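You operate a simulated robot arm through the tools that you are given. There is no shell and no other tool. Be economical: measure what you need, move in short steps, check, and stop when the job is done.

You are at the controls of a simulated robot arm. One attempt, no reset.

JOB
Put the block of white labels on top of the brown wooden block on the top of the blue table. Then fetch the carton of orange handles and set it on the white paper scraps on the top of the blue table. Then take the green paper scraps from the top of the blue table and leave it on the pale blue air filter there. The order counts. Set down upright: block of white labels.
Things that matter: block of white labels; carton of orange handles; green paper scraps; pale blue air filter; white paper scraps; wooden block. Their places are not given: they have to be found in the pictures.

It is judged by the outcome, as a careful person would: the job done as asked, and still so three seconds after it is handed in. It fails if anything else is knocked over, pushed out of place, dropped, spilled or broken.

ROBOT AND FRAMES
A 7-joint arm with a two-finger parallel gripper, fixed in place. Base frame: the origin is at the foot of the arm, x ahead of it, y to its left, z up; the work surface is at about z = 944. Lengths are in mm, angles in rad, forces in N, time in s.
With the tool pointing down near the work surface it reaches from about 220 to 680 mm from the base axis. Its first joint turns from -1.152 to 1.152 rad. Payload 2.4 kg.
The tool frame sits at the grasp point between the pads (the TCP): z along the fingers, y along the line on which they close. The tips reach 30 mm beyond it. The gripper opens to 94 mm. The fingers are 28 mm wide and 10 mm thick; the gripper's body (50 by 96 mm) begins 55 mm behind the TCP.
Orientation is that of the tool frame in the base frame, as a unit quaternion [x, y, z, w]. With the fingers straight down and closing along the base's y, the tool's x points along the base's -x, its y along +y and its z along -z.

CONTROLS
- The arm moves only by the tool servo_tool. Its arguments are lists of equal length, an entry for each row: "travel": the shift along the tool's x, y, z in units of 30 mm (1.0 is 30 mm), a list of three; "turn": the turn, a rotation vector about the tool's x, y, z in units of 8 degrees (1.0 is 8 degrees), a list of three; "fingers": the gripper command, from -1 (fully open) to 1 (shut), values between in proportion. In form: {"travel": [[x, y, z], ...], "turn": [[ax, ay, az], ...], "fingers": [fingers, ...]}. A call has 1 to 10 rows; each row shifts and turns the commanded pose from where the row before left it, along the tool's axes as they then stand. A call with a number of a shift or a turn outside -1 to 1 is refused whole. Each row takes 0.2 s and may step no farther than 50 mm and 0.15 rad from the row before; otherwise, or with a gripper value out of range, the whole call is refused. A pose out of reach is approached as far as the arm can. The call stops where the force on the tool passes 40 N (or 10 N more than at its start, if that is more) or the arm is blocked; 0.2 s more then pass. Each finger travels about 153 mm/s and halts on what it meets, pressing with about 30 N; the grip force reading is that of the motor and also rises with nothing between the fingers. The clock runs only during rows and for 0.2 s after the last one: add rows that do not move to give the fingers time. The reply holds the time, the measured pose of the TCP, the force on the tool along the base axes, the opening and the grip force, in the units named above and with some noise, with the torque about the TCP (base axes, N m) and any sound that the robot's microphone picked up, and new pictures: "views" is both (left out), scene, wrist or none.
- Cameras (640 x 400 px; columns grow to the right, rows downward): "scene" is fixed at [45.3, 480.9, 1447.9]; the picture's right is [-0.67, -0.74, 0.00], its down [-0.40, 0.36, -0.84] and it looks along [0.62, -0.56, -0.54] (base axes); focal length 286 px, centre (320, 200). "wrist" rides on the gripper at [76, 14, -102] in the tool frame; the picture's right is [-0.18, 0.98, 0.00], its down [-0.75, -0.14, -0.64] and it looks along [-0.63, -0.12, 0.77] (tool axes); focal length 243 px, centre (320, 200).
- measure_at(camera, pixels): there is no depth. For up to 12 entries [column, row, z] of the newest picture of that camera ("zoom" is the newest enlarged one), the place [x, y] in the base frame at which the ray of that pixel passes the height z, good to about 2 mm. No time passes.
- inspect(camera, box): a new picture of the part [left, top, right, bottom] of that camera's present view, enlarged. No time passes.
- sign_off(): hands the job in; it is judged then, once.

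Work in short steps. Measure before you move; look again where a grasp or a placing could have gone wrong, and mend it. You have 80 turns and 200 pictures in all, those below and enlarged ones among them. Open the gripper and draw the arm clear of the work before you hand the job in, unless the task says otherwise; then end with one line.

The tools are called after "Request:" by a JSON object that holds its "fn" and its "kwargs". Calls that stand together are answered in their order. servo_tool: Moves the arm, as the interface text tells. Its arguments: {"type":"object","properties":{"travel":{"type":"array"},"turn":{"type":"array"},"fingers":{"type":"array"},"views":{"type":"string","enum":["both","scene","wrist","none"]}},"required":["travel","turn","fingers"]} The other tools are called the same way: measure_at (camera, pixels) gives the place at which the rays of pixels pass given heights; inspect (camera, box) takes an enlarged picture of a part of a camera's view; sign_off () hands the job in.

At the start:

```text
time: 0.0
eef_pos: [455.7, 29.5, 1273.1]
tool_rot: [-0.001, 1.0, 0.001, 0.0]
contact_force: [0.3, 0.5, -0.2]
ft_torque: [-0.03, 0.05, 0.0]
width: 94.0
grip_force: 0.0
```

scene: 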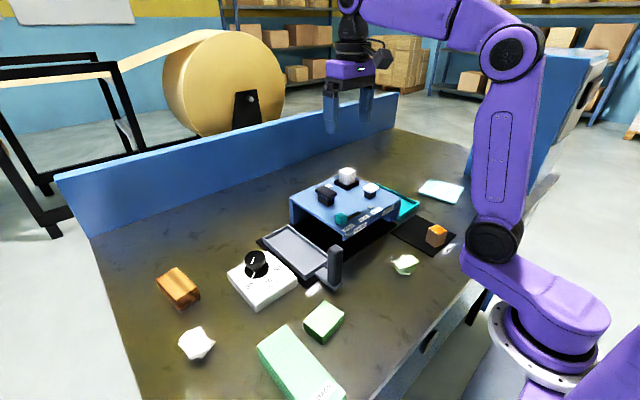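
wrist: 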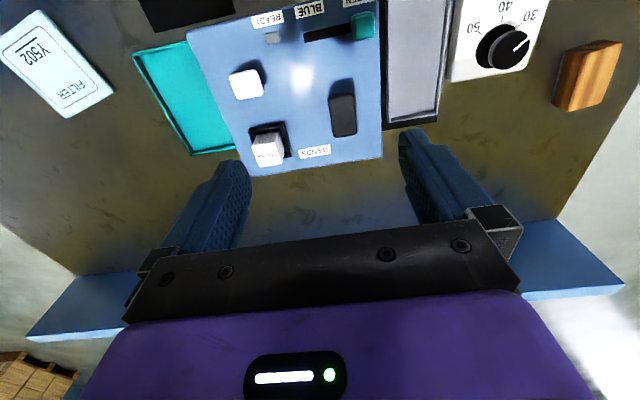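

I'll look closely at the scene first to identify the objects.

Request:
{"fn": "inspect", "kwargs": {"camera": "scene", "box": [260, 150, 480, 290]}}

Request:
{"fn": "inspect", "kwargs": {"camera": "scene", "box": [140, 240, 360, 400]}}

Request:
{"fn": "inspect", "kwargs": {"camera": "wrist", "box": [180, 0, 400, 180]}}

```text
2.86 times, centred on (370, 220) of scene
```

zoom: 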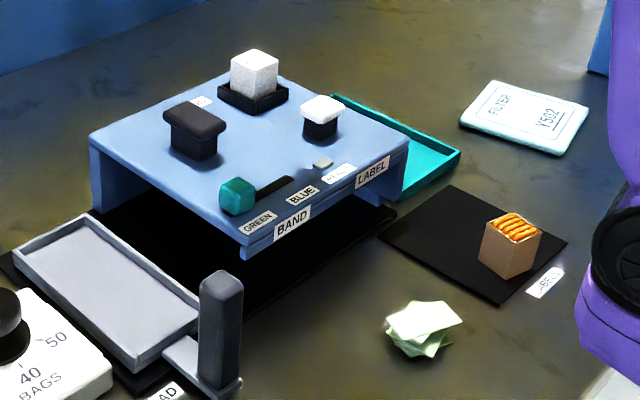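

```text
2.50 times, centred on (250, 320) of scene
```

zoom: 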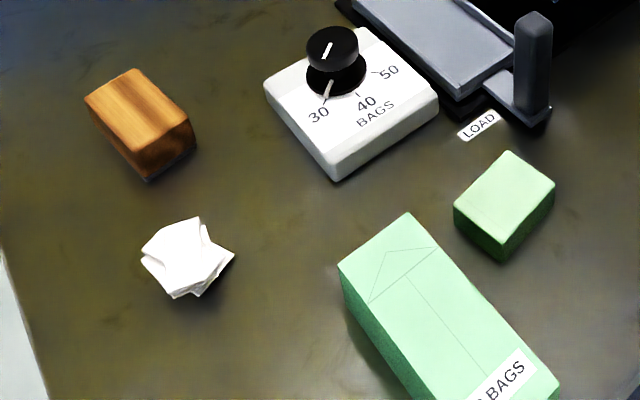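

```text
2.22 times, centred on (290, 90) of wrist
```

zoom: 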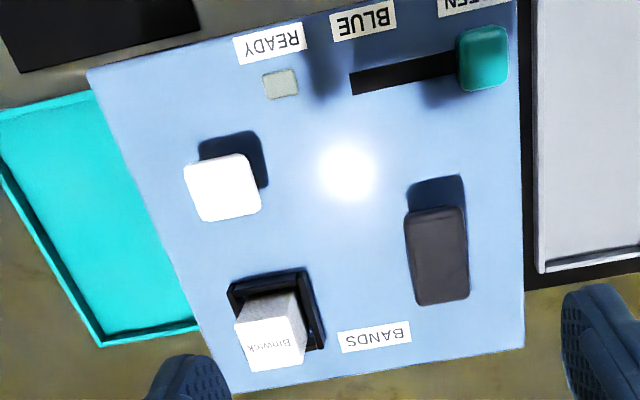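

Labels block is the white cube in the black holder on the blue machine. I triangulate heights using both cameras.

Request:
{"fn": "measure_at", "kwargs": {"camera": "scene", "pixels": [[347.5, 171, 1060], [347.5, 171, 1100], [347.5, 171, 1140], [290, 194, 1040], [290, 194, 1080], [341, 240, 1040], [341, 240, 1080], [176, 302, 944], [400, 205, 1040], [400, 205, 1080]]}}

Request:
{"fn": "measure_at", "kwargs": {"camera": "wrist", "pixels": [[272, 155, 1060], [272, 155, 1100], [272, 155, 1140], [381, 157, 1040], [381, 157, 1080], [251, 176, 1040], [251, 176, 1080], [585, 75, 944], [585, 75, 980]]}}

Request:
{"fn": "inspect", "kwargs": {"camera": "wrist", "box": [235, 110, 325, 170]}}

Request:
{"fn": "inspect", "kwargs": {"camera": "scene", "box": [310, 155, 390, 215]}}

```text
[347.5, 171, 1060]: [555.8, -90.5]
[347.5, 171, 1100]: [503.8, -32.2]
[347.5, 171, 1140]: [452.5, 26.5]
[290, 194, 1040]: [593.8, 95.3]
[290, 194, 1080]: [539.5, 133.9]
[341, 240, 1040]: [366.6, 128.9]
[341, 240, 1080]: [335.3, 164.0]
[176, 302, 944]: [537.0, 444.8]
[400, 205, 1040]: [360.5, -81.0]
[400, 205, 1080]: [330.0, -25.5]
```

```text
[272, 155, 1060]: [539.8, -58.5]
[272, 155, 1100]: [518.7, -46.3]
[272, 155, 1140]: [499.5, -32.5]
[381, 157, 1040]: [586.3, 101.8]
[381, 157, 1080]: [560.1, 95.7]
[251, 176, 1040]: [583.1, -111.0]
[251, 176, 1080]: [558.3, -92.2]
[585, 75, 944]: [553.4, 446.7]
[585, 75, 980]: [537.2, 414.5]
```

```text
6.67 times, centred on (280, 140) of wrist
```

zoom: 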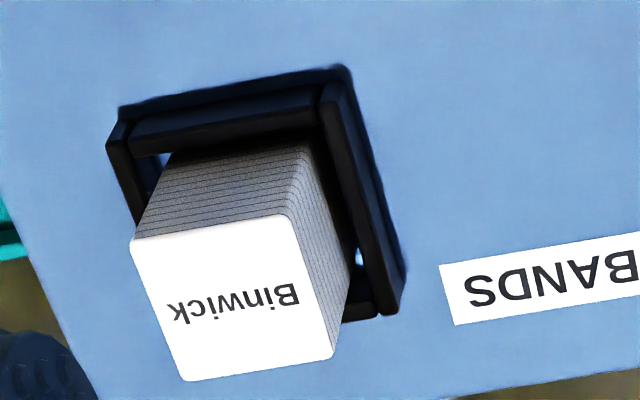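

```text
6.67 times, centred on (350, 185) of scene
```

zoom: 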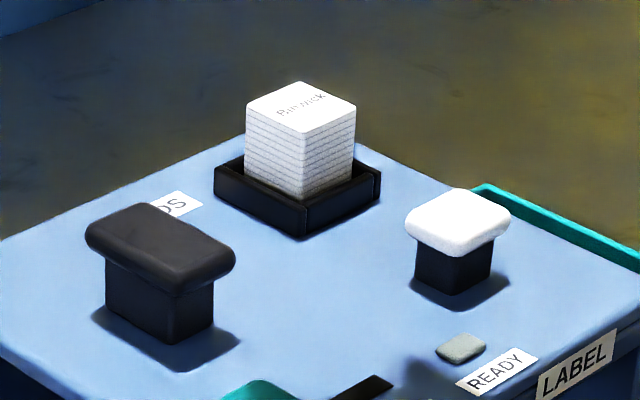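

Refine the triangulation of cube top, holder, and other items.

Request:
{"fn": "measure_at", "kwargs": {"camera": "scene", "pixels": [[347, 171, 1080], [347, 171, 1085], [347, 171, 1090], [338.7, 170.7, 1087], [346.5, 167.3, 1087], [355.4, 170.3, 1087], [347.7, 175, 1087], [334, 180.5, 1050], [347.5, 190.5, 1050], [359, 181, 1050]]}}

Request:
{"fn": "measure_at", "kwargs": {"camera": "wrist", "pixels": [[267.2, 154.7, 1080], [267.2, 154.7, 1085], [267.2, 154.7, 1090], [252, 146, 1087], [275.5, 142.2, 1087], [282, 163.5, 1087], [259.4, 167, 1087], [248, 130.5, 1050], [284, 123, 1050], [291.5, 156, 1050]]}}

Request:
{"fn": "inspect", "kwargs": {"camera": "wrist", "box": [530, 20, 640, 130]}}

Request:
{"fn": "inspect", "kwargs": {"camera": "scene", "box": [140, 250, 240, 320]}}

```text
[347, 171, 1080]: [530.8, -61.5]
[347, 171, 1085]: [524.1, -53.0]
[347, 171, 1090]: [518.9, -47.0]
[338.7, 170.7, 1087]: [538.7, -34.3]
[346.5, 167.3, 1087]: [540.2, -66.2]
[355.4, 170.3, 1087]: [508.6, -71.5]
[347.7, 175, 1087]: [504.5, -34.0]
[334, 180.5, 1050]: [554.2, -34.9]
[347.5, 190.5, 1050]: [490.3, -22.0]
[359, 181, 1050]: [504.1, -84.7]
```

```text
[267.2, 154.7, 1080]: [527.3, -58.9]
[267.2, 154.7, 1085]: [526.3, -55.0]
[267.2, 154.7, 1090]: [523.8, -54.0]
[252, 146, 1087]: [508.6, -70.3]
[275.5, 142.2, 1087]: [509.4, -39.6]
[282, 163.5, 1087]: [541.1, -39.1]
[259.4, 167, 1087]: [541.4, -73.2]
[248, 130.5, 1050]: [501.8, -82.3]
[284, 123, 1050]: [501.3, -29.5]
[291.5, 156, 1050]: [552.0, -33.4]
```

```text
3.64 times, centred on (585, 75) of wrist
```

zoom: 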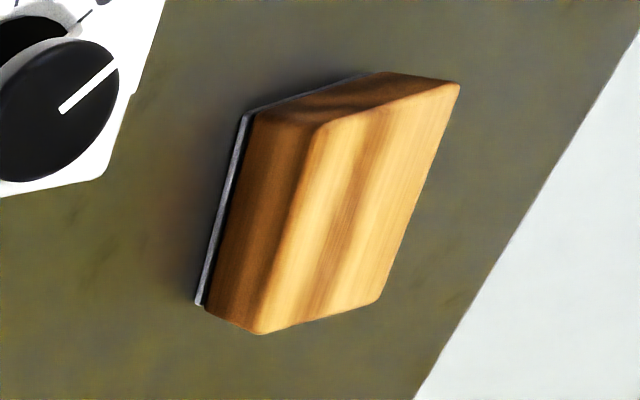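

```text
5.71 times, centred on (190, 285) of scene
```

zoom: 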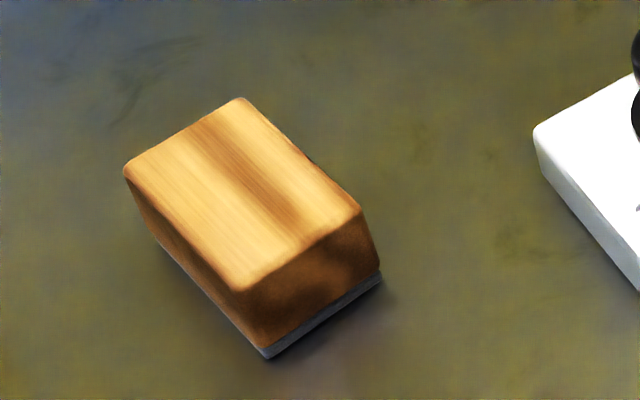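

Now triangulate the wood block top, plus the other objects.

Request:
{"fn": "measure_at", "kwargs": {"camera": "zoom", "pixels": [[241, 192, 970], [241, 192, 980], [241, 192, 990], [238, 98, 980], [360, 207, 980], [240, 290, 980], [125, 172, 980], [268, 358, 944], [380, 275, 944]]}}

Request:
{"fn": "measure_at", "kwargs": {"camera": "wrist", "pixels": [[594.5, 78, 970], [594.5, 78, 980], [594.5, 78, 990], [585, 54.4, 980], [623.4, 42.8, 980], [600.8, 103, 980], [569, 111.5, 980], [246, 84, 1060], [246, 84, 1070], [246, 84, 1080]]}}

Request:
{"fn": "measure_at", "kwargs": {"camera": "scene", "pixels": [[371, 187, 1060], [371, 187, 1070], [371, 187, 1080], [347.7, 186.2, 1057], [404, 264, 950], [197, 344, 950], [441, 191, 950]]}}

Request:
{"fn": "inspect", "kwargs": {"camera": "scene", "box": [380, 205, 470, 285]}}

```text
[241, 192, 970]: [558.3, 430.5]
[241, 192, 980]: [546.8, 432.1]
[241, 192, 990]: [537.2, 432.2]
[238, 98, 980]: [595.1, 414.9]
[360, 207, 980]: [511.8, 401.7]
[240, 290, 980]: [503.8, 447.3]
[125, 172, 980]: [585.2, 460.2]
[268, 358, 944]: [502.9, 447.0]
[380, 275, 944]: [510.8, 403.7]
```

```text
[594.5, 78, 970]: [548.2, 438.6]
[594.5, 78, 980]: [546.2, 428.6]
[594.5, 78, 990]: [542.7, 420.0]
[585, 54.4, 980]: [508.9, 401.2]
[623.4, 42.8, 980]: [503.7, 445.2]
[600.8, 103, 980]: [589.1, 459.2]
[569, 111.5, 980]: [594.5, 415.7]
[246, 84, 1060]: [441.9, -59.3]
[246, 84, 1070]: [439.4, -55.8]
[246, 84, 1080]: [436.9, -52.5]
```

```text
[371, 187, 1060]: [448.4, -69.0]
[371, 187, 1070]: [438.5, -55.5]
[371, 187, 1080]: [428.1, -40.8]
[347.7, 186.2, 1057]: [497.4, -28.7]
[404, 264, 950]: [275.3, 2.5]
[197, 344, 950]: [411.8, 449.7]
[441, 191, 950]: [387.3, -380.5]
```

```text
5.00 times, centred on (425, 245) of scene
```

zoom: 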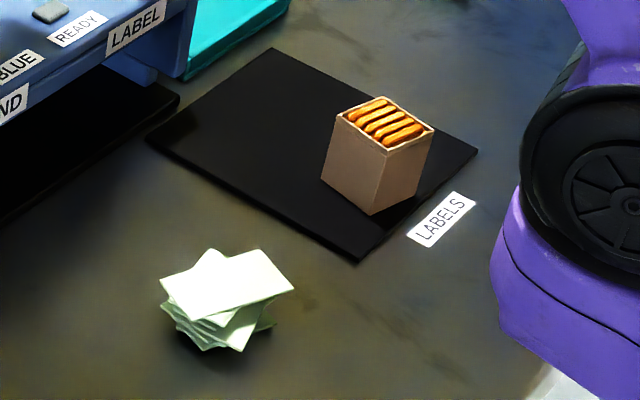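

Cube: top z≈1085, centre (525,-54), side ~33. Move above it with the fingers open, stopping at about z 1150.

Request:
{"fn": "servo_tool", "kwargs": {"travel": [[-0.77, -0.93, 0.8], [-0.77, -0.93, 0.8], [-0.77, -0.92, 0.8], [0, 0, 0.8], [0, 0, 0.9], [0, 0, 0]], "turn": [[0, 0, 0], [0, 0, 0], [0, 0, 0], [0, 0, 0], [0, 0, 0], [0, 0, 0]], "fingers": [-1, -1, -1, -1, -1, -1]}}

```text
time: 1.4
eef_pos: [525.0, -54.5, 1152.4]
tool_rot: [0.0, 1.0, 0.0, 0.0]
contact_force: [-0.1, 0.1, 0.5]
ft_torque: [-0.04, -0.01, 0.0]
width: 94.0
grip_force: 0.0
```

scene: 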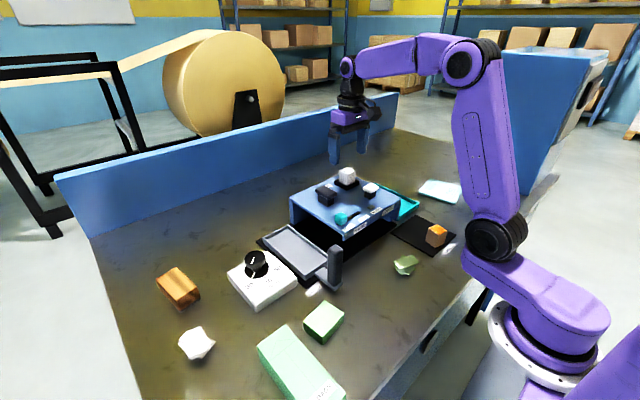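
wrist: 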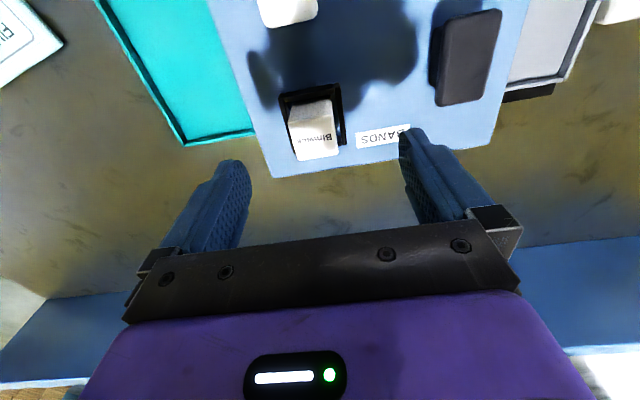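

Recheck the cube centre from this closer view.

Request:
{"fn": "inspect", "kwargs": {"camera": "wrist", "box": [262, 70, 374, 170]}}

```text
4.00 times, centred on (318, 120) of wrist
```

zoom: 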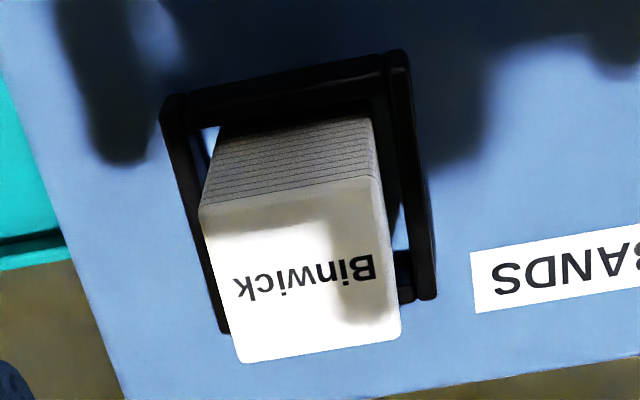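

Request:
{"fn": "measure_at", "kwargs": {"camera": "zoom", "pixels": [[199, 207, 1085], [372, 178, 1085], [401, 338, 1085], [240, 362, 1085], [162, 97, 1057], [405, 50, 1057], [435, 295, 1057], [190, 90, 1057]]}}

```text
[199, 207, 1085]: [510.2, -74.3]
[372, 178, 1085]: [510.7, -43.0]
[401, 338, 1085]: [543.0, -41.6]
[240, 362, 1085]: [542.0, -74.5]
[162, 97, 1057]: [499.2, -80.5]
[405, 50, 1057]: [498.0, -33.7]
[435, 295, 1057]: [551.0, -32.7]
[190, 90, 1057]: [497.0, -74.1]
```

Cube centre ≈(526,-57). Descend to TCP z 1090 (tips at 1060, above holder wall), then close.

Request:
{"fn": "servo_tool", "kwargs": {"travel": [[-0.03, -0.09, 0.7], [0, 0, 0.7], [0, 0, 0.68], [0, 0, 0]], "turn": [[0, 0, 0], [0, 0, 0], [0, 0, 0], [0, 0, 0]], "fingers": [-1, -1, -1, -1]}}

```text
time: 2.4
eef_pos: [525.2, -57.1, 1088.0]
tool_rot: [0.0, 1.0, 0.0, -0.001]
contact_force: [0.1, 0.5, -0.3]
ft_torque: [0.01, -0.03, 0.0]
width: 94.1
grip_force: 0.0
```

scene: 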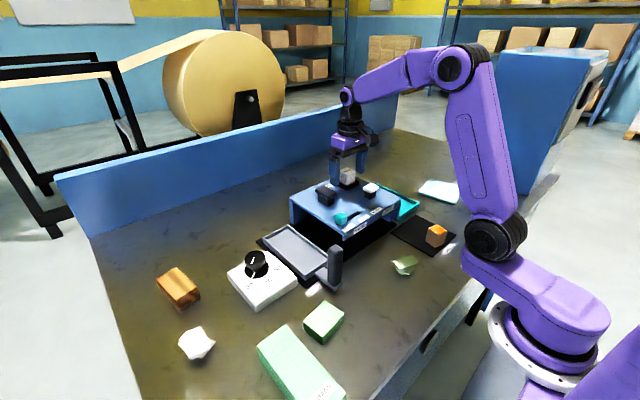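
wrist: 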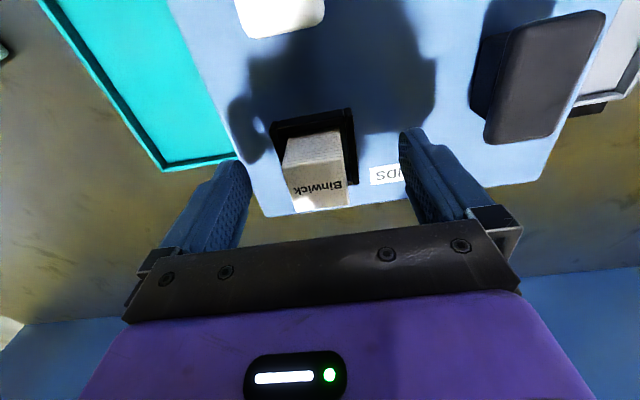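

Positioned around the cube; close the fingers.

Request:
{"fn": "servo_tool", "kwargs": {"travel": [[0, 0, 0], [0, 0, 0], [0, 0, 0], [0, 0, 0]], "turn": [[0, 0, 0], [0, 0, 0], [0, 0, 0], [0, 0, 0]], "fingers": [0, 1, 1, 1]}}

Request:
{"fn": "inspect", "kwargs": {"camera": "scene", "box": [310, 120, 400, 215]}}

```text
time: 3.4
eef_pos: [524.9, -57.3, 1088.6]
tool_rot: [0.0, 1.0, 0.0, -0.001]
contact_force: [0.4, 0.4, 3.9]
ft_torque: [-0.01, -0.04, 0.0]
width: 32.9
grip_force: 29.9
```

scene: 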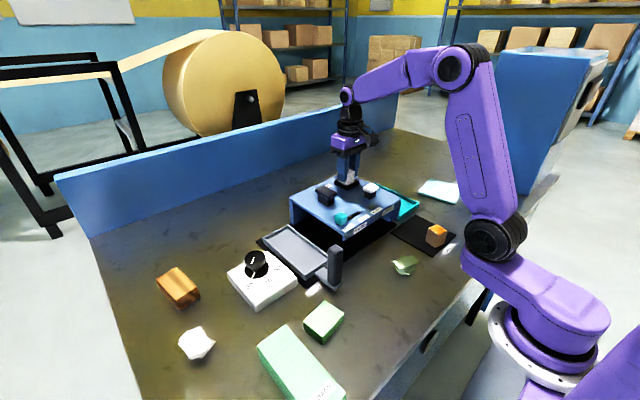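
wrist: 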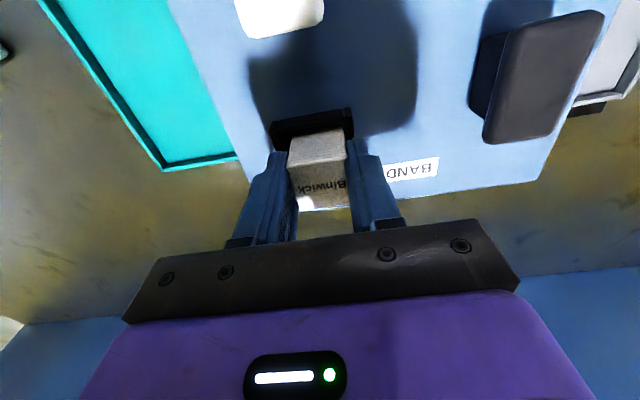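

```text
4.21 times, centred on (355, 168) of scene
```

zoom: 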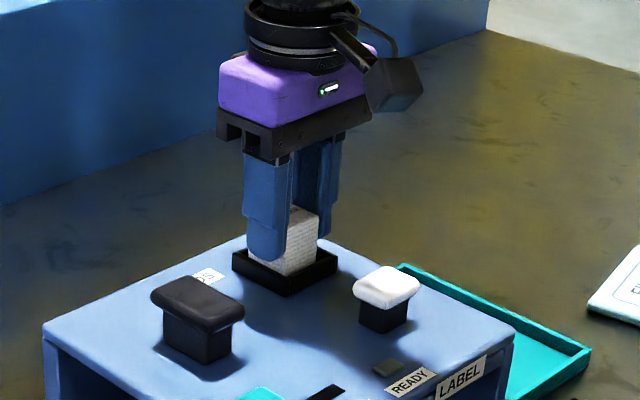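

Gripped at 32.9 mm. Lift straight up.

Request:
{"fn": "servo_tool", "kwargs": {"travel": [[0, 0, -0.4], [0, 0, -0.8], [0, 0, -0.8], [0, 0, -0.8], [0, 0, -0.8], [0, 0, 0]], "turn": [[0, 0, 0], [0, 0, 0], [0, 0, 0], [0, 0, 0], [0, 0, 0], [0, 0, 0]], "fingers": [1, 1, 1, 1, 1, 1], "views": "scene"}}

Request:
{"fn": "inspect", "kwargs": {"camera": "scene", "box": [310, 95, 400, 205]}}

```text
time: 4.8
eef_pos: [524.9, -58.4, 1197.1]
tool_rot: [-0.001, 1.0, 0.0, 0.0]
contact_force: [0.7, 0.4, -0.9]
ft_torque: [0.0, -0.03, -0.03]
width: 32.8
grip_force: 30.2
```

scene: 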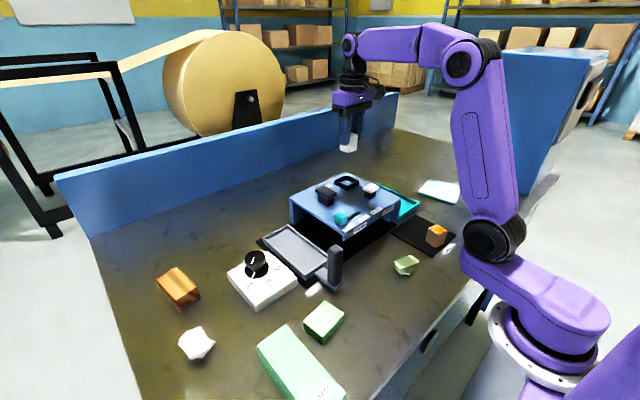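

```text
3.64 times, centred on (355, 150) of scene
```

zoom: 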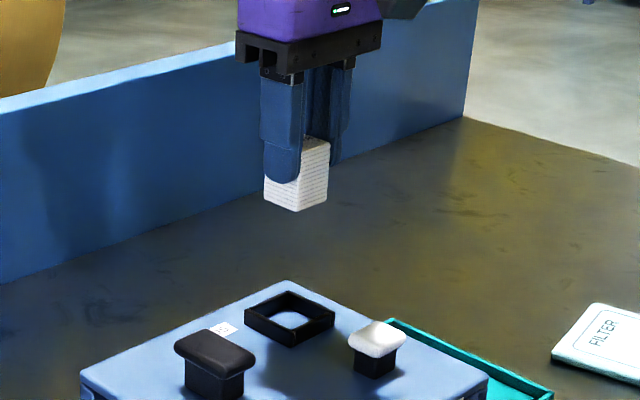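

Held upright. Carry toward the wood block at height, rotating ~9° to align with it; check wall position too.

Request:
{"fn": "measure_at", "kwargs": {"camera": "scene", "pixels": [[91, 238, 944], [150, 215, 944], [300, 162, 944]]}}

Request:
{"fn": "servo_tool", "kwargs": {"travel": [[0, 0.6, 0], [0, 1, 0], [0, 1, 0], [0, 1, 0], [0, 1, 0], [0, 1, 0], [0, 1, 0], [0, 1, 0], [0, 1, 0], [0, 1, 0]], "turn": [[0, 0, 0], [0, 0, 0], [0, 0, 0], [0, 0, 0], [0, 0, 0], [0, 0, 0], [0, 0, 0], [0, 0, 0], [0, 0, 0], [0, 0, 0]], "fingers": [1, 1, 1, 1, 1, 1, 1, 1, 1, 1], "views": "none"}}

```text
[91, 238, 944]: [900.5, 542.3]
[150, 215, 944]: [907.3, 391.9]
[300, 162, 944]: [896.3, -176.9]
```

```text
time: 7.0
eef_pos: [527.3, 228.5, 1196.2]
tool_rot: [0.001, 1.0, 0.001, 0.001]
contact_force: [0.0, 0.1, -1.0]
ft_torque: [0.03, -0.01, 0.01]
width: 32.9
grip_force: 30.1
```

Continue to y≈429, then turn.

Request:
{"fn": "servo_tool", "kwargs": {"travel": [[0, 1, 0], [0, 1, 0], [0, 1, 0], [0, 1, 0], [0, 1, 0], [0, 1, 0], [-0.15, 0.68, 0], [0, 0, 0.8], [0, 0, 0.8], [0, 0, 0]], "turn": [[0, 0, 0], [0, 0, 0], [0, 0, 0], [0, 0, 0], [0, 0, 0], [0, 0, 0], [0, 0, 0], [0, 0, -0.5], [0, 0, -0.6], [0, 0, 0]], "fingers": [1, 1, 1, 1, 1, 1, 1, 1, 1, 1]}}

Request:
{"fn": "inspect", "kwargs": {"camera": "scene", "box": [130, 190, 250, 310]}}

```text
time: 9.2
eef_pos: [502.5, 387.0, 1131.1]
tool_rot: [-0.077, 0.997, 0.0, 0.0]
contact_force: [0.4, -0.2, -0.6]
ft_torque: [0.01, -0.01, -0.04]
width: 32.8
grip_force: 30.1
out of reach, approached as far as the arm can: row 4, 5, 6, 7
```

scene: 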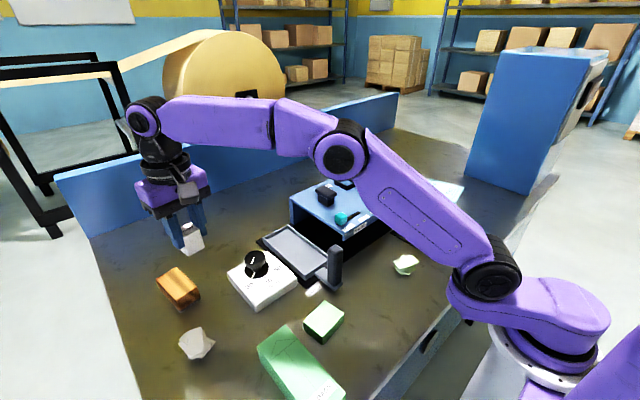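
wrist: 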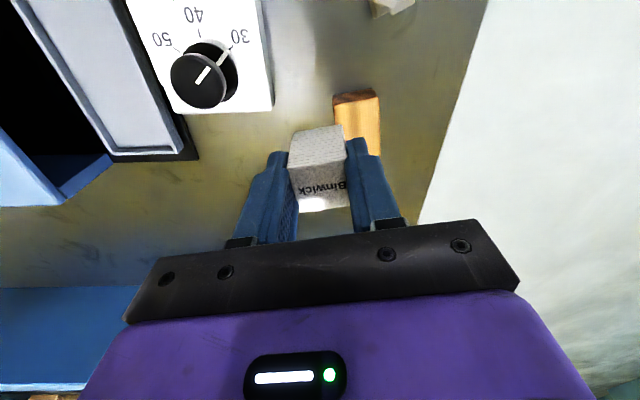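

```text
3.33 times, centred on (190, 250) of scene
```

zoom: 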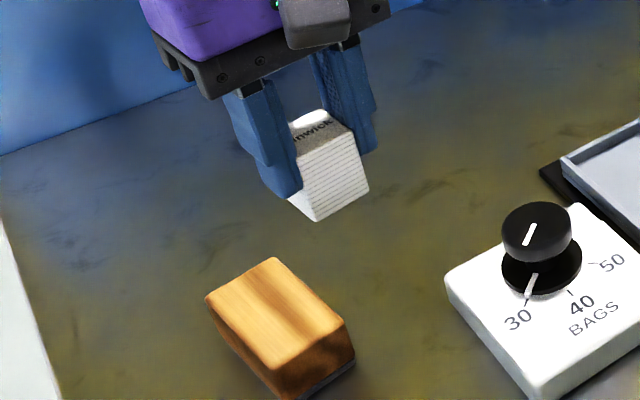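

Reach is limited at height; lower first to z≈1050 (cube bottom ~1007, above wood top 980) before extending outward.

Request:
{"fn": "servo_tool", "kwargs": {"travel": [[0, 0, 0], [0, 0, 0.9], [0, 0, 0.9], [0, 0, 0.8], [0, 0, 0]], "turn": [[0, 0, 0], [0, 0, 0], [0, 0, 0], [0, 0, 0], [0, 0, 0]], "fingers": [1, 1, 1, 1, 1]}}

```text
time: 10.4
eef_pos: [501.8, 386.4, 1051.4]
tool_rot: [-0.077, 0.997, 0.0, 0.0]
contact_force: [0.9, 0.3, -0.2]
ft_torque: [0.01, 0.01, -0.02]
width: 32.9
grip_force: 30.2
```

scene: 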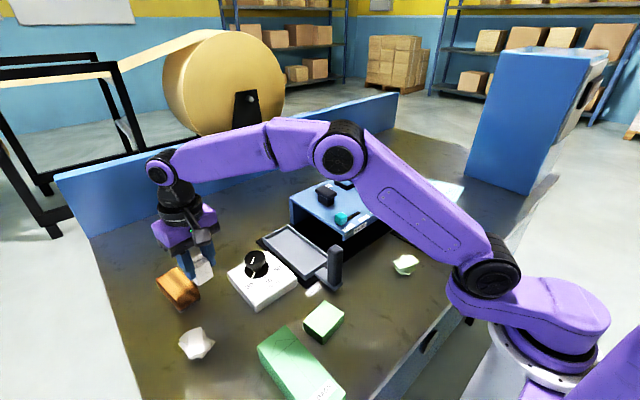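
wrist: 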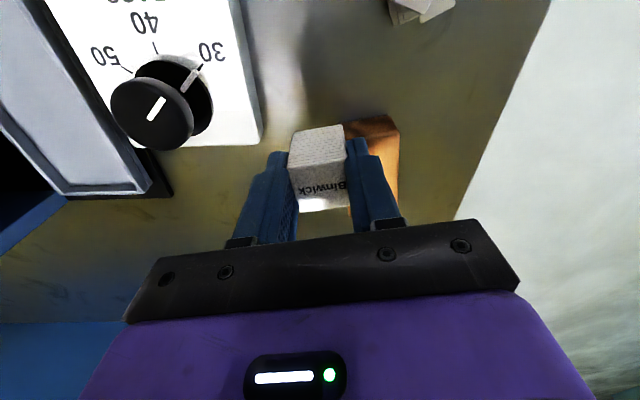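

Now shift outward over the block toward (532,429), staying at z 1051.

Request:
{"fn": "servo_tool", "kwargs": {"travel": [[-0.4, 0.42, 0], [-0.4, 0.42, 0], [-0.4, 0.41, 0], [0, 0, 0]], "turn": [[0, 0, 0], [0, 0, 0], [0, 0, 0], [0, 0, 0]], "fingers": [1, 1, 1, 1]}}

Request:
{"fn": "inspect", "kwargs": {"camera": "scene", "box": [130, 210, 250, 320]}}

```text
time: 11.4
eef_pos: [529.8, 424.4, 1051.9]
tool_rot: [-0.077, 0.997, -0.001, 0.0]
contact_force: [0.2, -0.1, -0.3]
ft_torque: [-0.01, 0.0, 0.01]
width: 33.0
grip_force: 29.6
out of reach, approached as far as the arm can: row 3
```

scene: 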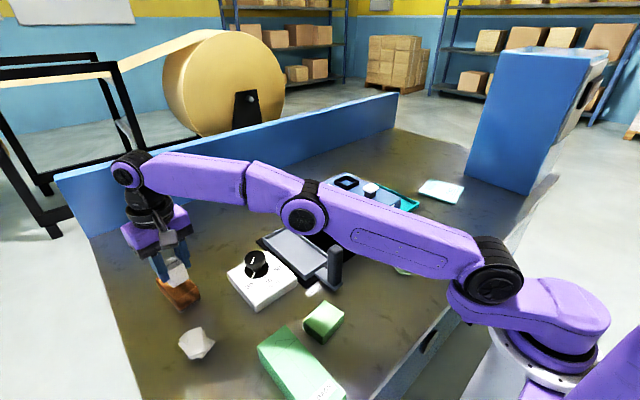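
wrist: 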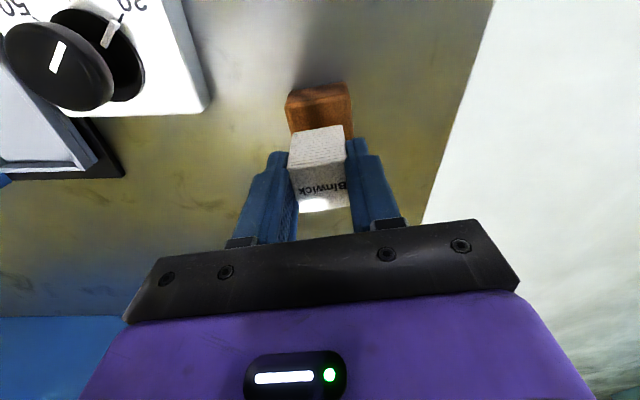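

```text
3.64 times, centred on (190, 265) of scene
```

zoom: 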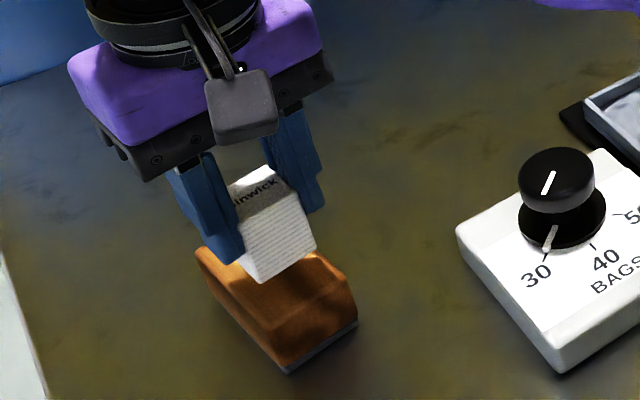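

Nearly on the block's axis (4 mm short in y). Lower 20 mm and nudge y.

Request:
{"fn": "servo_tool", "kwargs": {"travel": [[0, 0, 0.35], [0, 0.12, 0.2], [0, 0, 0]], "turn": [[0, 0, 0], [0, 0, 0], [0, 0, 0]], "fingers": [1, 1, 1]}}

Request:
{"fn": "inspect", "kwargs": {"camera": "scene", "box": [140, 230, 230, 320]}}

```text
time: 12.2
eef_pos: [529.9, 430.0, 1035.4]
tool_rot: [-0.077, 0.997, 0.0, 0.0]
contact_force: [0.3, -0.5, -0.3]
ft_torque: [-0.01, -0.01, -0.01]
width: 32.8
grip_force: 29.9
```

scene: 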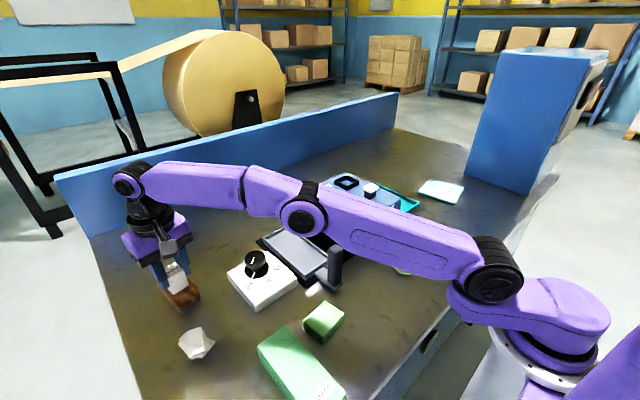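
wrist: 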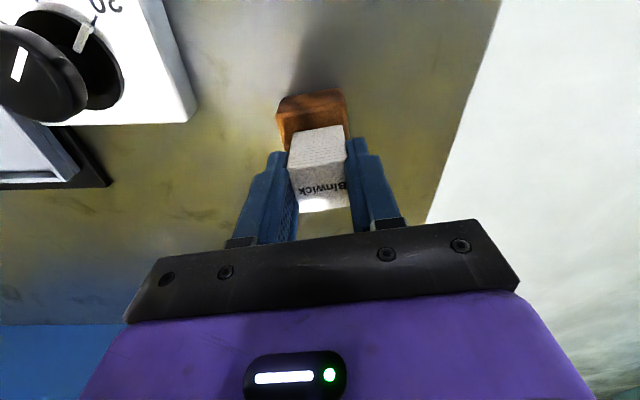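

```text
4.44 times, centred on (185, 275) of scene
```

zoom: 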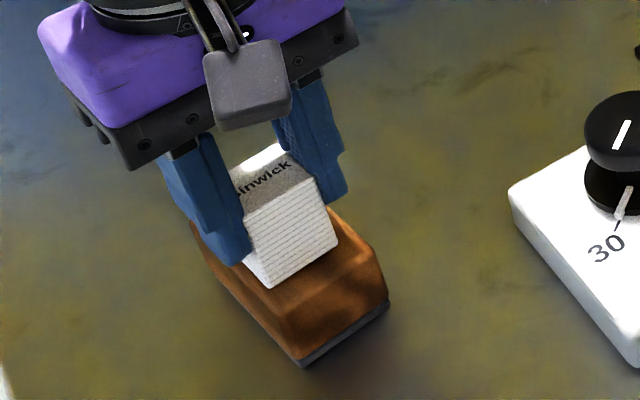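

Good alignment; nudge −2 mm in y and lower gently until contact.

Request:
{"fn": "servo_tool", "kwargs": {"travel": [[0, -0.06, 0.15], [0, 0, 0.12], [0, 0, 0]], "turn": [[0, 0, 0], [0, 0, 0], [0, 0, 0]], "fingers": [1, 1, 1], "views": "none"}}

```text
time: 13.0
eef_pos: [528.4, 429.7, 1032.0]
tool_rot: [-0.076, 0.997, 0.002, 0.003]
contact_force: [0.2, 2.7, 33.7]
ft_torque: [0.09, -0.09, -0.01]
width: 33.0
grip_force: 30.4
```

Contact at 33.7 N. Relieve a bit and look.

Request:
{"fn": "servo_tool", "kwargs": {"travel": [[0, 0, -0.08], [0, 0, 0]], "turn": [[0, 0, 0], [0, 0, 0]], "fingers": [1, 1], "views": "wrist"}}

Request:
{"fn": "inspect", "kwargs": {"camera": "scene", "box": [140, 230, 230, 320]}}

```text
time: 13.6
eef_pos: [530.2, 428.7, 1031.7]
tool_rot: [-0.077, 0.997, 0.001, 0.003]
contact_force: [3.6, 4.1, 22.0]
ft_torque: [0.26, -0.32, 0.05]
width: 33.2
grip_force: 30.1
```

wrist: 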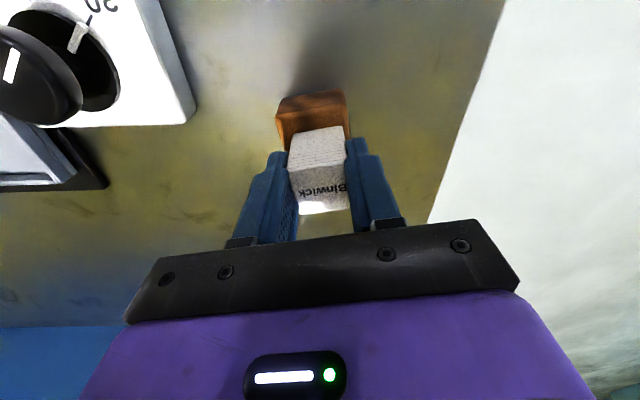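

```text
4.44 times, centred on (185, 275) of scene
```

zoom: 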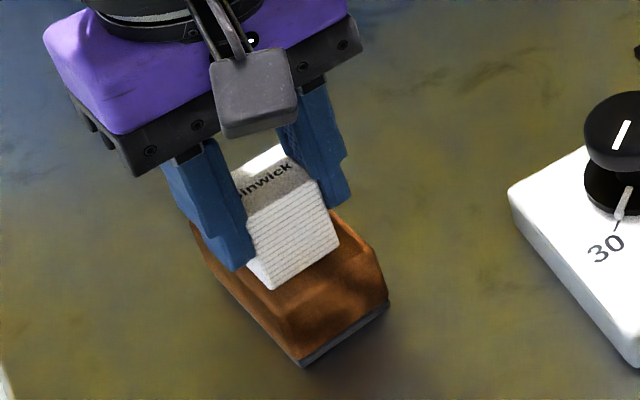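

Still 22 N; raise a little more to bring it to light contact.

Request:
{"fn": "servo_tool", "kwargs": {"travel": [[0, 0, -0.06], [0, 0, 0]], "turn": [[0, 0, 0], [0, 0, 0]], "fingers": [1, 1], "views": "none"}}

Request:
{"fn": "inspect", "kwargs": {"camera": "scene", "box": [150, 240, 210, 310]}}

```text
time: 14.2
eef_pos: [528.9, 428.8, 1032.5]
tool_rot: [-0.077, 0.997, 0.0, 0.0]
contact_force: [3.7, 2.4, 14.3]
ft_torque: [0.2, -0.4, 0.03]
width: 32.8
grip_force: 30.5
```

```text
5.71 times, centred on (180, 275) of scene
```

zoom: 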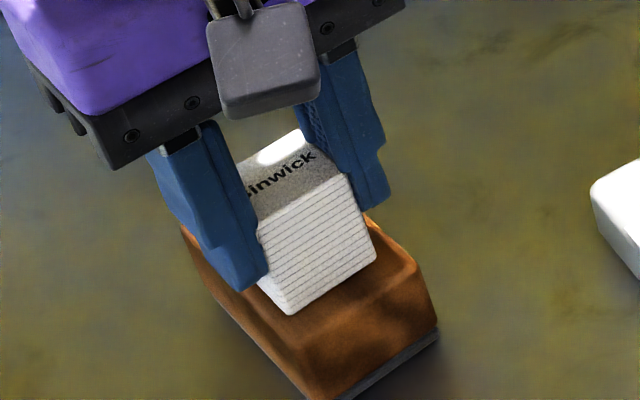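

Seated flat. Release gradually, then rise.

Request:
{"fn": "servo_tool", "kwargs": {"travel": [[0, 0, -0.05], [0, 0, 0], [0, 0, 0], [0, 0, 0], [0, 0, 0]], "turn": [[0, 0, 0], [0, 0, 0], [0, 0, 0], [0, 0, 0], [0, 0, 0]], "fingers": [1, 0.25, 0.1, -0.3, -0.3], "views": "wrist"}}

Request:
{"fn": "inspect", "kwargs": {"camera": "scene", "box": [150, 240, 210, 310]}}

```text
time: 15.4
eef_pos: [529.6, 428.7, 1035.1]
tool_rot: [-0.076, 0.997, 0.0, 0.0]
contact_force: [-0.3, 0.4, -0.3]
ft_torque: [-0.02, 0.02, -0.02]
width: 61.1
grip_force: 0.0
```

wrist: 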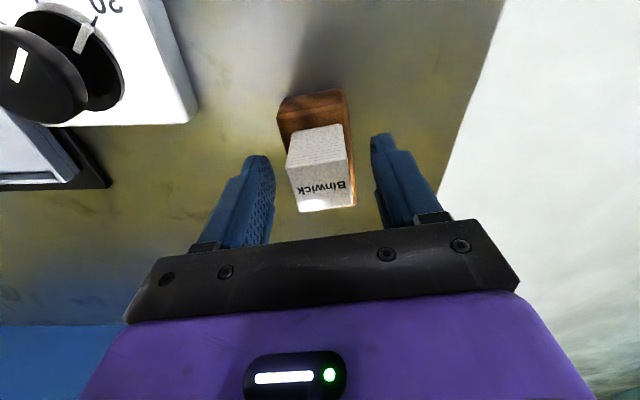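

```text
5.71 times, centred on (180, 275) of scene
```

zoom: 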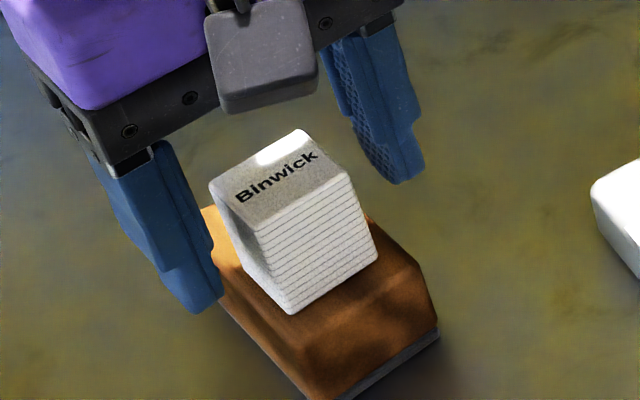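

Cube stands on the block. Rise straight up, then draw inward; also locate the carton.

Request:
{"fn": "servo_tool", "kwargs": {"travel": [[0, 0, -0.5], [0, 0, -0.5], [0.3, -0.3, -0.4], [0.6, -0.6, -0.8], [0.6, -0.6, -0.8], [0.6, -0.7, -0.8], [0.6, -0.7, -0.8], [0.6, -0.7, -0.8], [0, 0, 0]], "turn": [[0, 0, 0], [0, 0, 0], [0, 0, 0], [0, 0, 0], [0, 0, 0], [0, 0, 0], [0, 0, 0], [0, 0, 0], [0, 0, 0]], "fingers": [-0.3, -0.3, -0.3, -0.3, -1, -1, -1, -1, -1]}}

Request:
{"fn": "measure_at", "kwargs": {"camera": "scene", "pixels": [[435.4, 248, 945], [425, 240.5, 945], [444, 238, 945], [438, 224.4, 980], [448, 230.4, 980], [438.6, 235, 980], [428, 228.4, 980], [438, 224.4, 990], [438.6, 235, 990]]}}

Request:
{"fn": "inspect", "kwargs": {"camera": "scene", "box": [140, 240, 240, 320]}}

```text
time: 17.4
eef_pos: [443.7, 307.2, 1194.6]
tool_rot: [-0.077, 0.997, 0.0, 0.0]
contact_force: [-0.2, -0.4, 0.2]
ft_torque: [-0.05, -0.02, 0.0]
width: 94.1
grip_force: 0.1
out of reach, approached as far as the arm can: row 2
```

scene: 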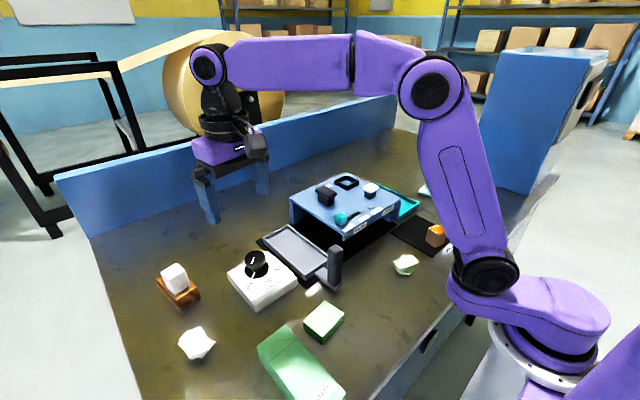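
wrist: 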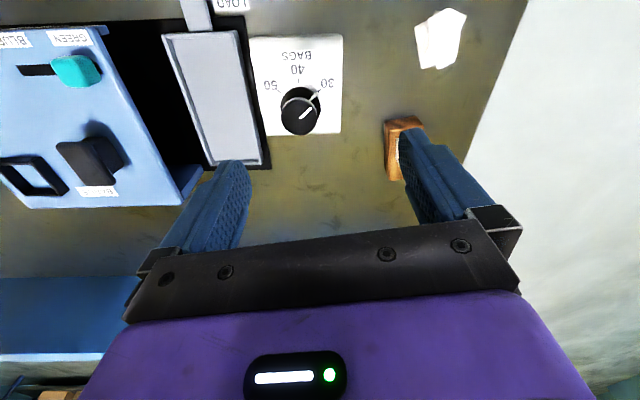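

```text
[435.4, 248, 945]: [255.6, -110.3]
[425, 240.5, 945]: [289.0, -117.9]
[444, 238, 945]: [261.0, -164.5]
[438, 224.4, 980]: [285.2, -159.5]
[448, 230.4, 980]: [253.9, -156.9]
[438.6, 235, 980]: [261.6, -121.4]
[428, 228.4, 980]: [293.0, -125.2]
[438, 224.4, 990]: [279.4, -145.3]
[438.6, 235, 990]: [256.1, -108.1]
```

```text
5.00 times, centred on (190, 280) of scene
```

zoom: 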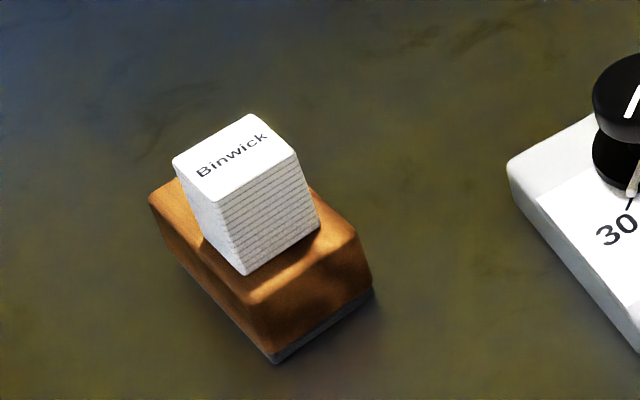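

Labels block stands upright on the wood. Now move toward the carton (≈(272,-135), top z≈987).

Request:
{"fn": "servo_tool", "kwargs": {"travel": [[0, 0, 0], [0, 0, 0], [0.41, -0.98, 0], [0.41, -0.98, 0], [0.41, -0.98, 0], [0.41, -0.98, 0], [0.41, -0.98, 0], [0.41, -0.98, 0], [0.41, -0.98, 0], [0.41, -0.98, 0]], "turn": [[0, 0, 0.55], [0, 0, 0.55], [0, 0, 0], [0, 0, 0], [0, 0, 0], [0, 0, 0], [0, 0, 0], [0, 0, 0], [0, 0, 0], [0, 0, 0]], "fingers": [-1, -1, -1, -1, -1, -1, -1, -1, -1, -1], "views": "none"}}

Request:
{"fn": "servo_tool", "kwargs": {"travel": [[0.41, -0.98, 0], [0.41, -0.98, 0], [0.41, -0.98, 0], [0.41, -0.98, 0], [0.41, -0.98, 0], [0.41, -0.98, 0], [0.41, -0.98, 0], [0, 0, 0]], "turn": [[0, 0, 0], [0, 0, 0], [0, 0, 0], [0, 0, 0], [0, 0, 0], [0, 0, 0], [0, 0, 0], [0, 0, 0]], "fingers": [-1, -1, -1, -1, -1, -1, -1, -1]}}

```text
time: 19.6
eef_pos: [348.4, 69.6, 1192.9]
tool_rot: [-0.001, 1.0, 0.0, 0.0]
contact_force: [0.1, 0.5, -0.4]
ft_torque: [-0.03, -0.01, -0.03]
width: 93.8
grip_force: 0.0
```

```text
time: 21.4
eef_pos: [262.7, -135.4, 1195.3]
tool_rot: [0.0, 1.0, 0.0, 0.0]
contact_force: [0.0, -0.7, 0.2]
ft_torque: [0.0, 0.01, -0.01]
width: 94.0
grip_force: 0.1
```

scene: 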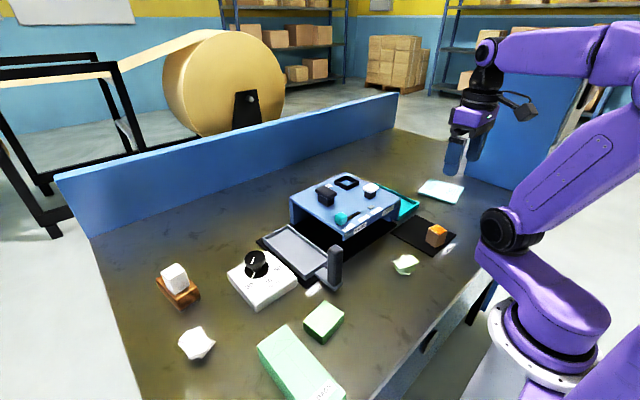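
wrist: 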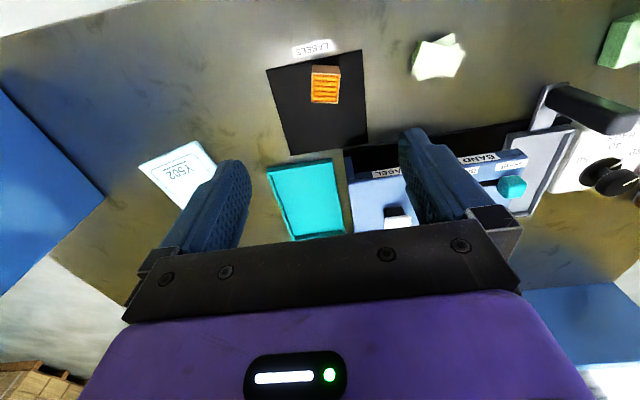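

Inspect the carton in both views and the green scraps and filter for later.

Request:
{"fn": "inspect", "kwargs": {"camera": "wrist", "box": [280, 40, 370, 120]}}

Request:
{"fn": "measure_at", "kwargs": {"camera": "zoom", "pixels": [[320, 200, 985]]}}

Request:
{"fn": "inspect", "kwargs": {"camera": "scene", "box": [405, 205, 465, 255]}}

```text
5.00 times, centred on (325, 80) of wrist
```

zoom: 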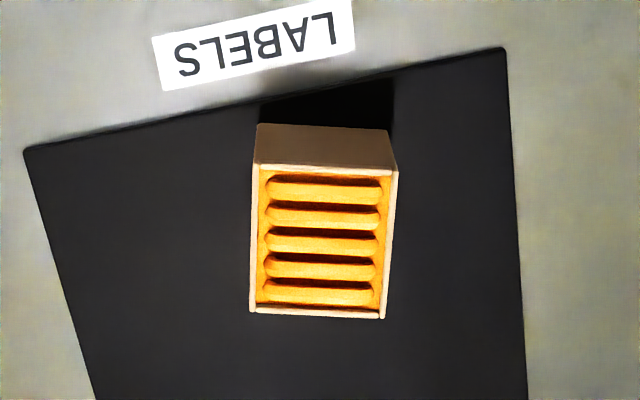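

```text
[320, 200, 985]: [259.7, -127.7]
```

```text
8.00 times, centred on (435, 230) of scene
```

zoom: 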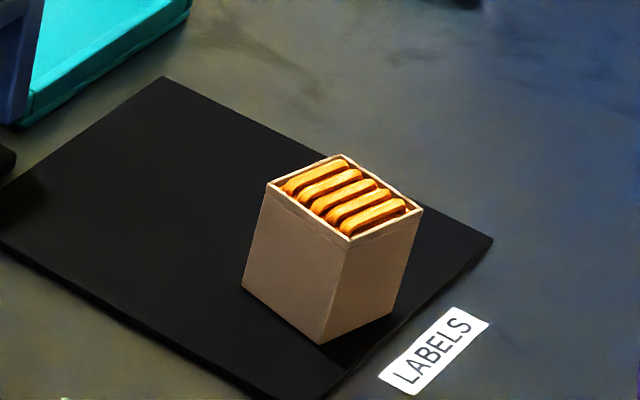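

Request:
{"fn": "measure_at", "kwargs": {"camera": "wrist", "pixels": [[312, 72.6, 990], [340.6, 73.6, 990], [337.8, 103.8, 990], [310.8, 102.4, 990], [325.3, 88, 985], [325.3, 88, 995]]}}

Request:
{"fn": "measure_at", "kwargs": {"camera": "zoom", "pixels": [[340, 154, 990], [422, 210, 990], [348, 242, 990], [267, 184, 990], [344, 198, 985], [344, 198, 995], [320, 344, 945], [242, 288, 945], [390, 314, 945]]}}

```text
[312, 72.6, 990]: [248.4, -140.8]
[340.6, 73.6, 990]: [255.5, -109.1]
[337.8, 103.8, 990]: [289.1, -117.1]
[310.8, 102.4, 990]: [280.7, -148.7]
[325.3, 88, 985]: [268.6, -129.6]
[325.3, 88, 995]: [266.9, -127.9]
```

```text
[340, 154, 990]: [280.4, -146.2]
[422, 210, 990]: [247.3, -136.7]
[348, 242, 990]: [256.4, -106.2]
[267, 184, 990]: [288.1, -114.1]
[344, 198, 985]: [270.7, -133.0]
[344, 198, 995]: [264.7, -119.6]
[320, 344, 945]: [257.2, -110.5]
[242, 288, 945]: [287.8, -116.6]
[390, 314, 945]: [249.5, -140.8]
```

Carton centre (268.5,-129), top 988, yaw ≈-12.5°. Align and descend to just above, then verify.

Request:
{"fn": "servo_tool", "kwargs": {"travel": [[-0.19, 0.21, 0.8], [0, 0, 0.9], [0, 0, 0.9], [0, 0, 0.9], [0, 0, 0.9], [0, 0, 0.8], [0, 0, 0]], "turn": [[0, 0, 0], [0, 0, 0.78], [0, 0, 0.78], [0, 0, 0], [0, 0, 0], [0, 0, 0], [0, 0, 0]], "fingers": [-1, -1, -1, -1, -1, -1, -1]}}

Request:
{"fn": "inspect", "kwargs": {"camera": "wrist", "box": [240, 60, 440, 200]}}

```text
time: 23.0
eef_pos: [271.5, -128.3, 1046.0]
tool_rot: [0.107, 0.994, 0.0, 0.0]
contact_force: [-0.6, 0.1, 0.2]
ft_torque: [-0.04, -0.02, 0.0]
width: 94.0
grip_force: 0.1
out of reach, approached as far as the arm can: row 6
```

scene: 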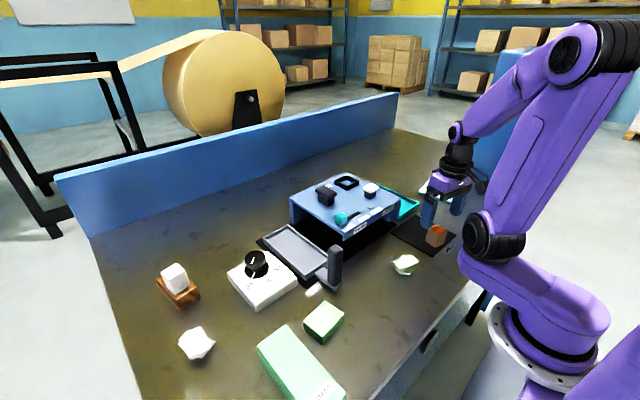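
wrist: 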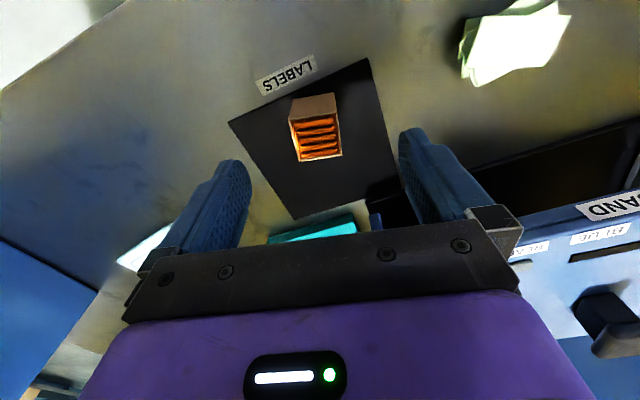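

```text
2.86 times, centred on (340, 130) of wrist
```

zoom: 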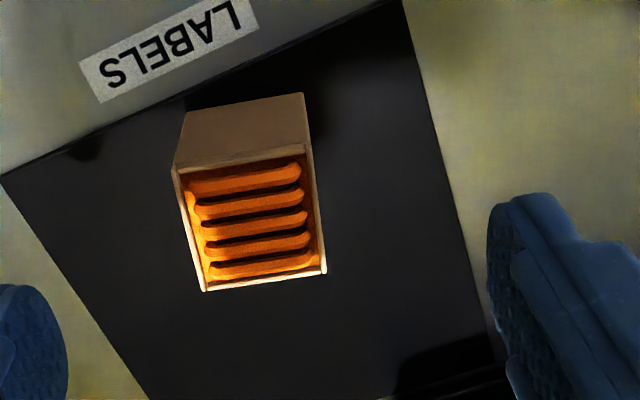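

Alignment looks right, but the last row was flagged out of reach. Try a short descent to see whether it continues.

Request:
{"fn": "servo_tool", "kwargs": {"travel": [[0, 0, 0.3], [0, 0, 0.3], [0, 0, 0]], "turn": [[0, 0, 0], [0, 0, 0], [0, 0, 0]], "fingers": [-1, -1, -1], "views": "none"}}

```text
time: 23.8
eef_pos: [270.5, -127.0, 1028.8]
tool_rot: [0.109, 0.994, -0.001, -0.001]
contact_force: [-0.4, -0.8, 0.7]
ft_torque: [-0.01, -0.01, -0.01]
width: 94.1
grip_force: 0.1
```

Request:
{"fn": "measure_at", "kwargs": {"camera": "zoom", "pixels": [[173, 168, 988], [309, 148, 988], [325, 272, 988], [205, 291, 988], [253, 220, 988]]}}

```text
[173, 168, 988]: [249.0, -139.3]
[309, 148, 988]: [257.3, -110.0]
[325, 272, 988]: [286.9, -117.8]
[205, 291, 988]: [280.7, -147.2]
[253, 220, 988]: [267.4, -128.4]
```

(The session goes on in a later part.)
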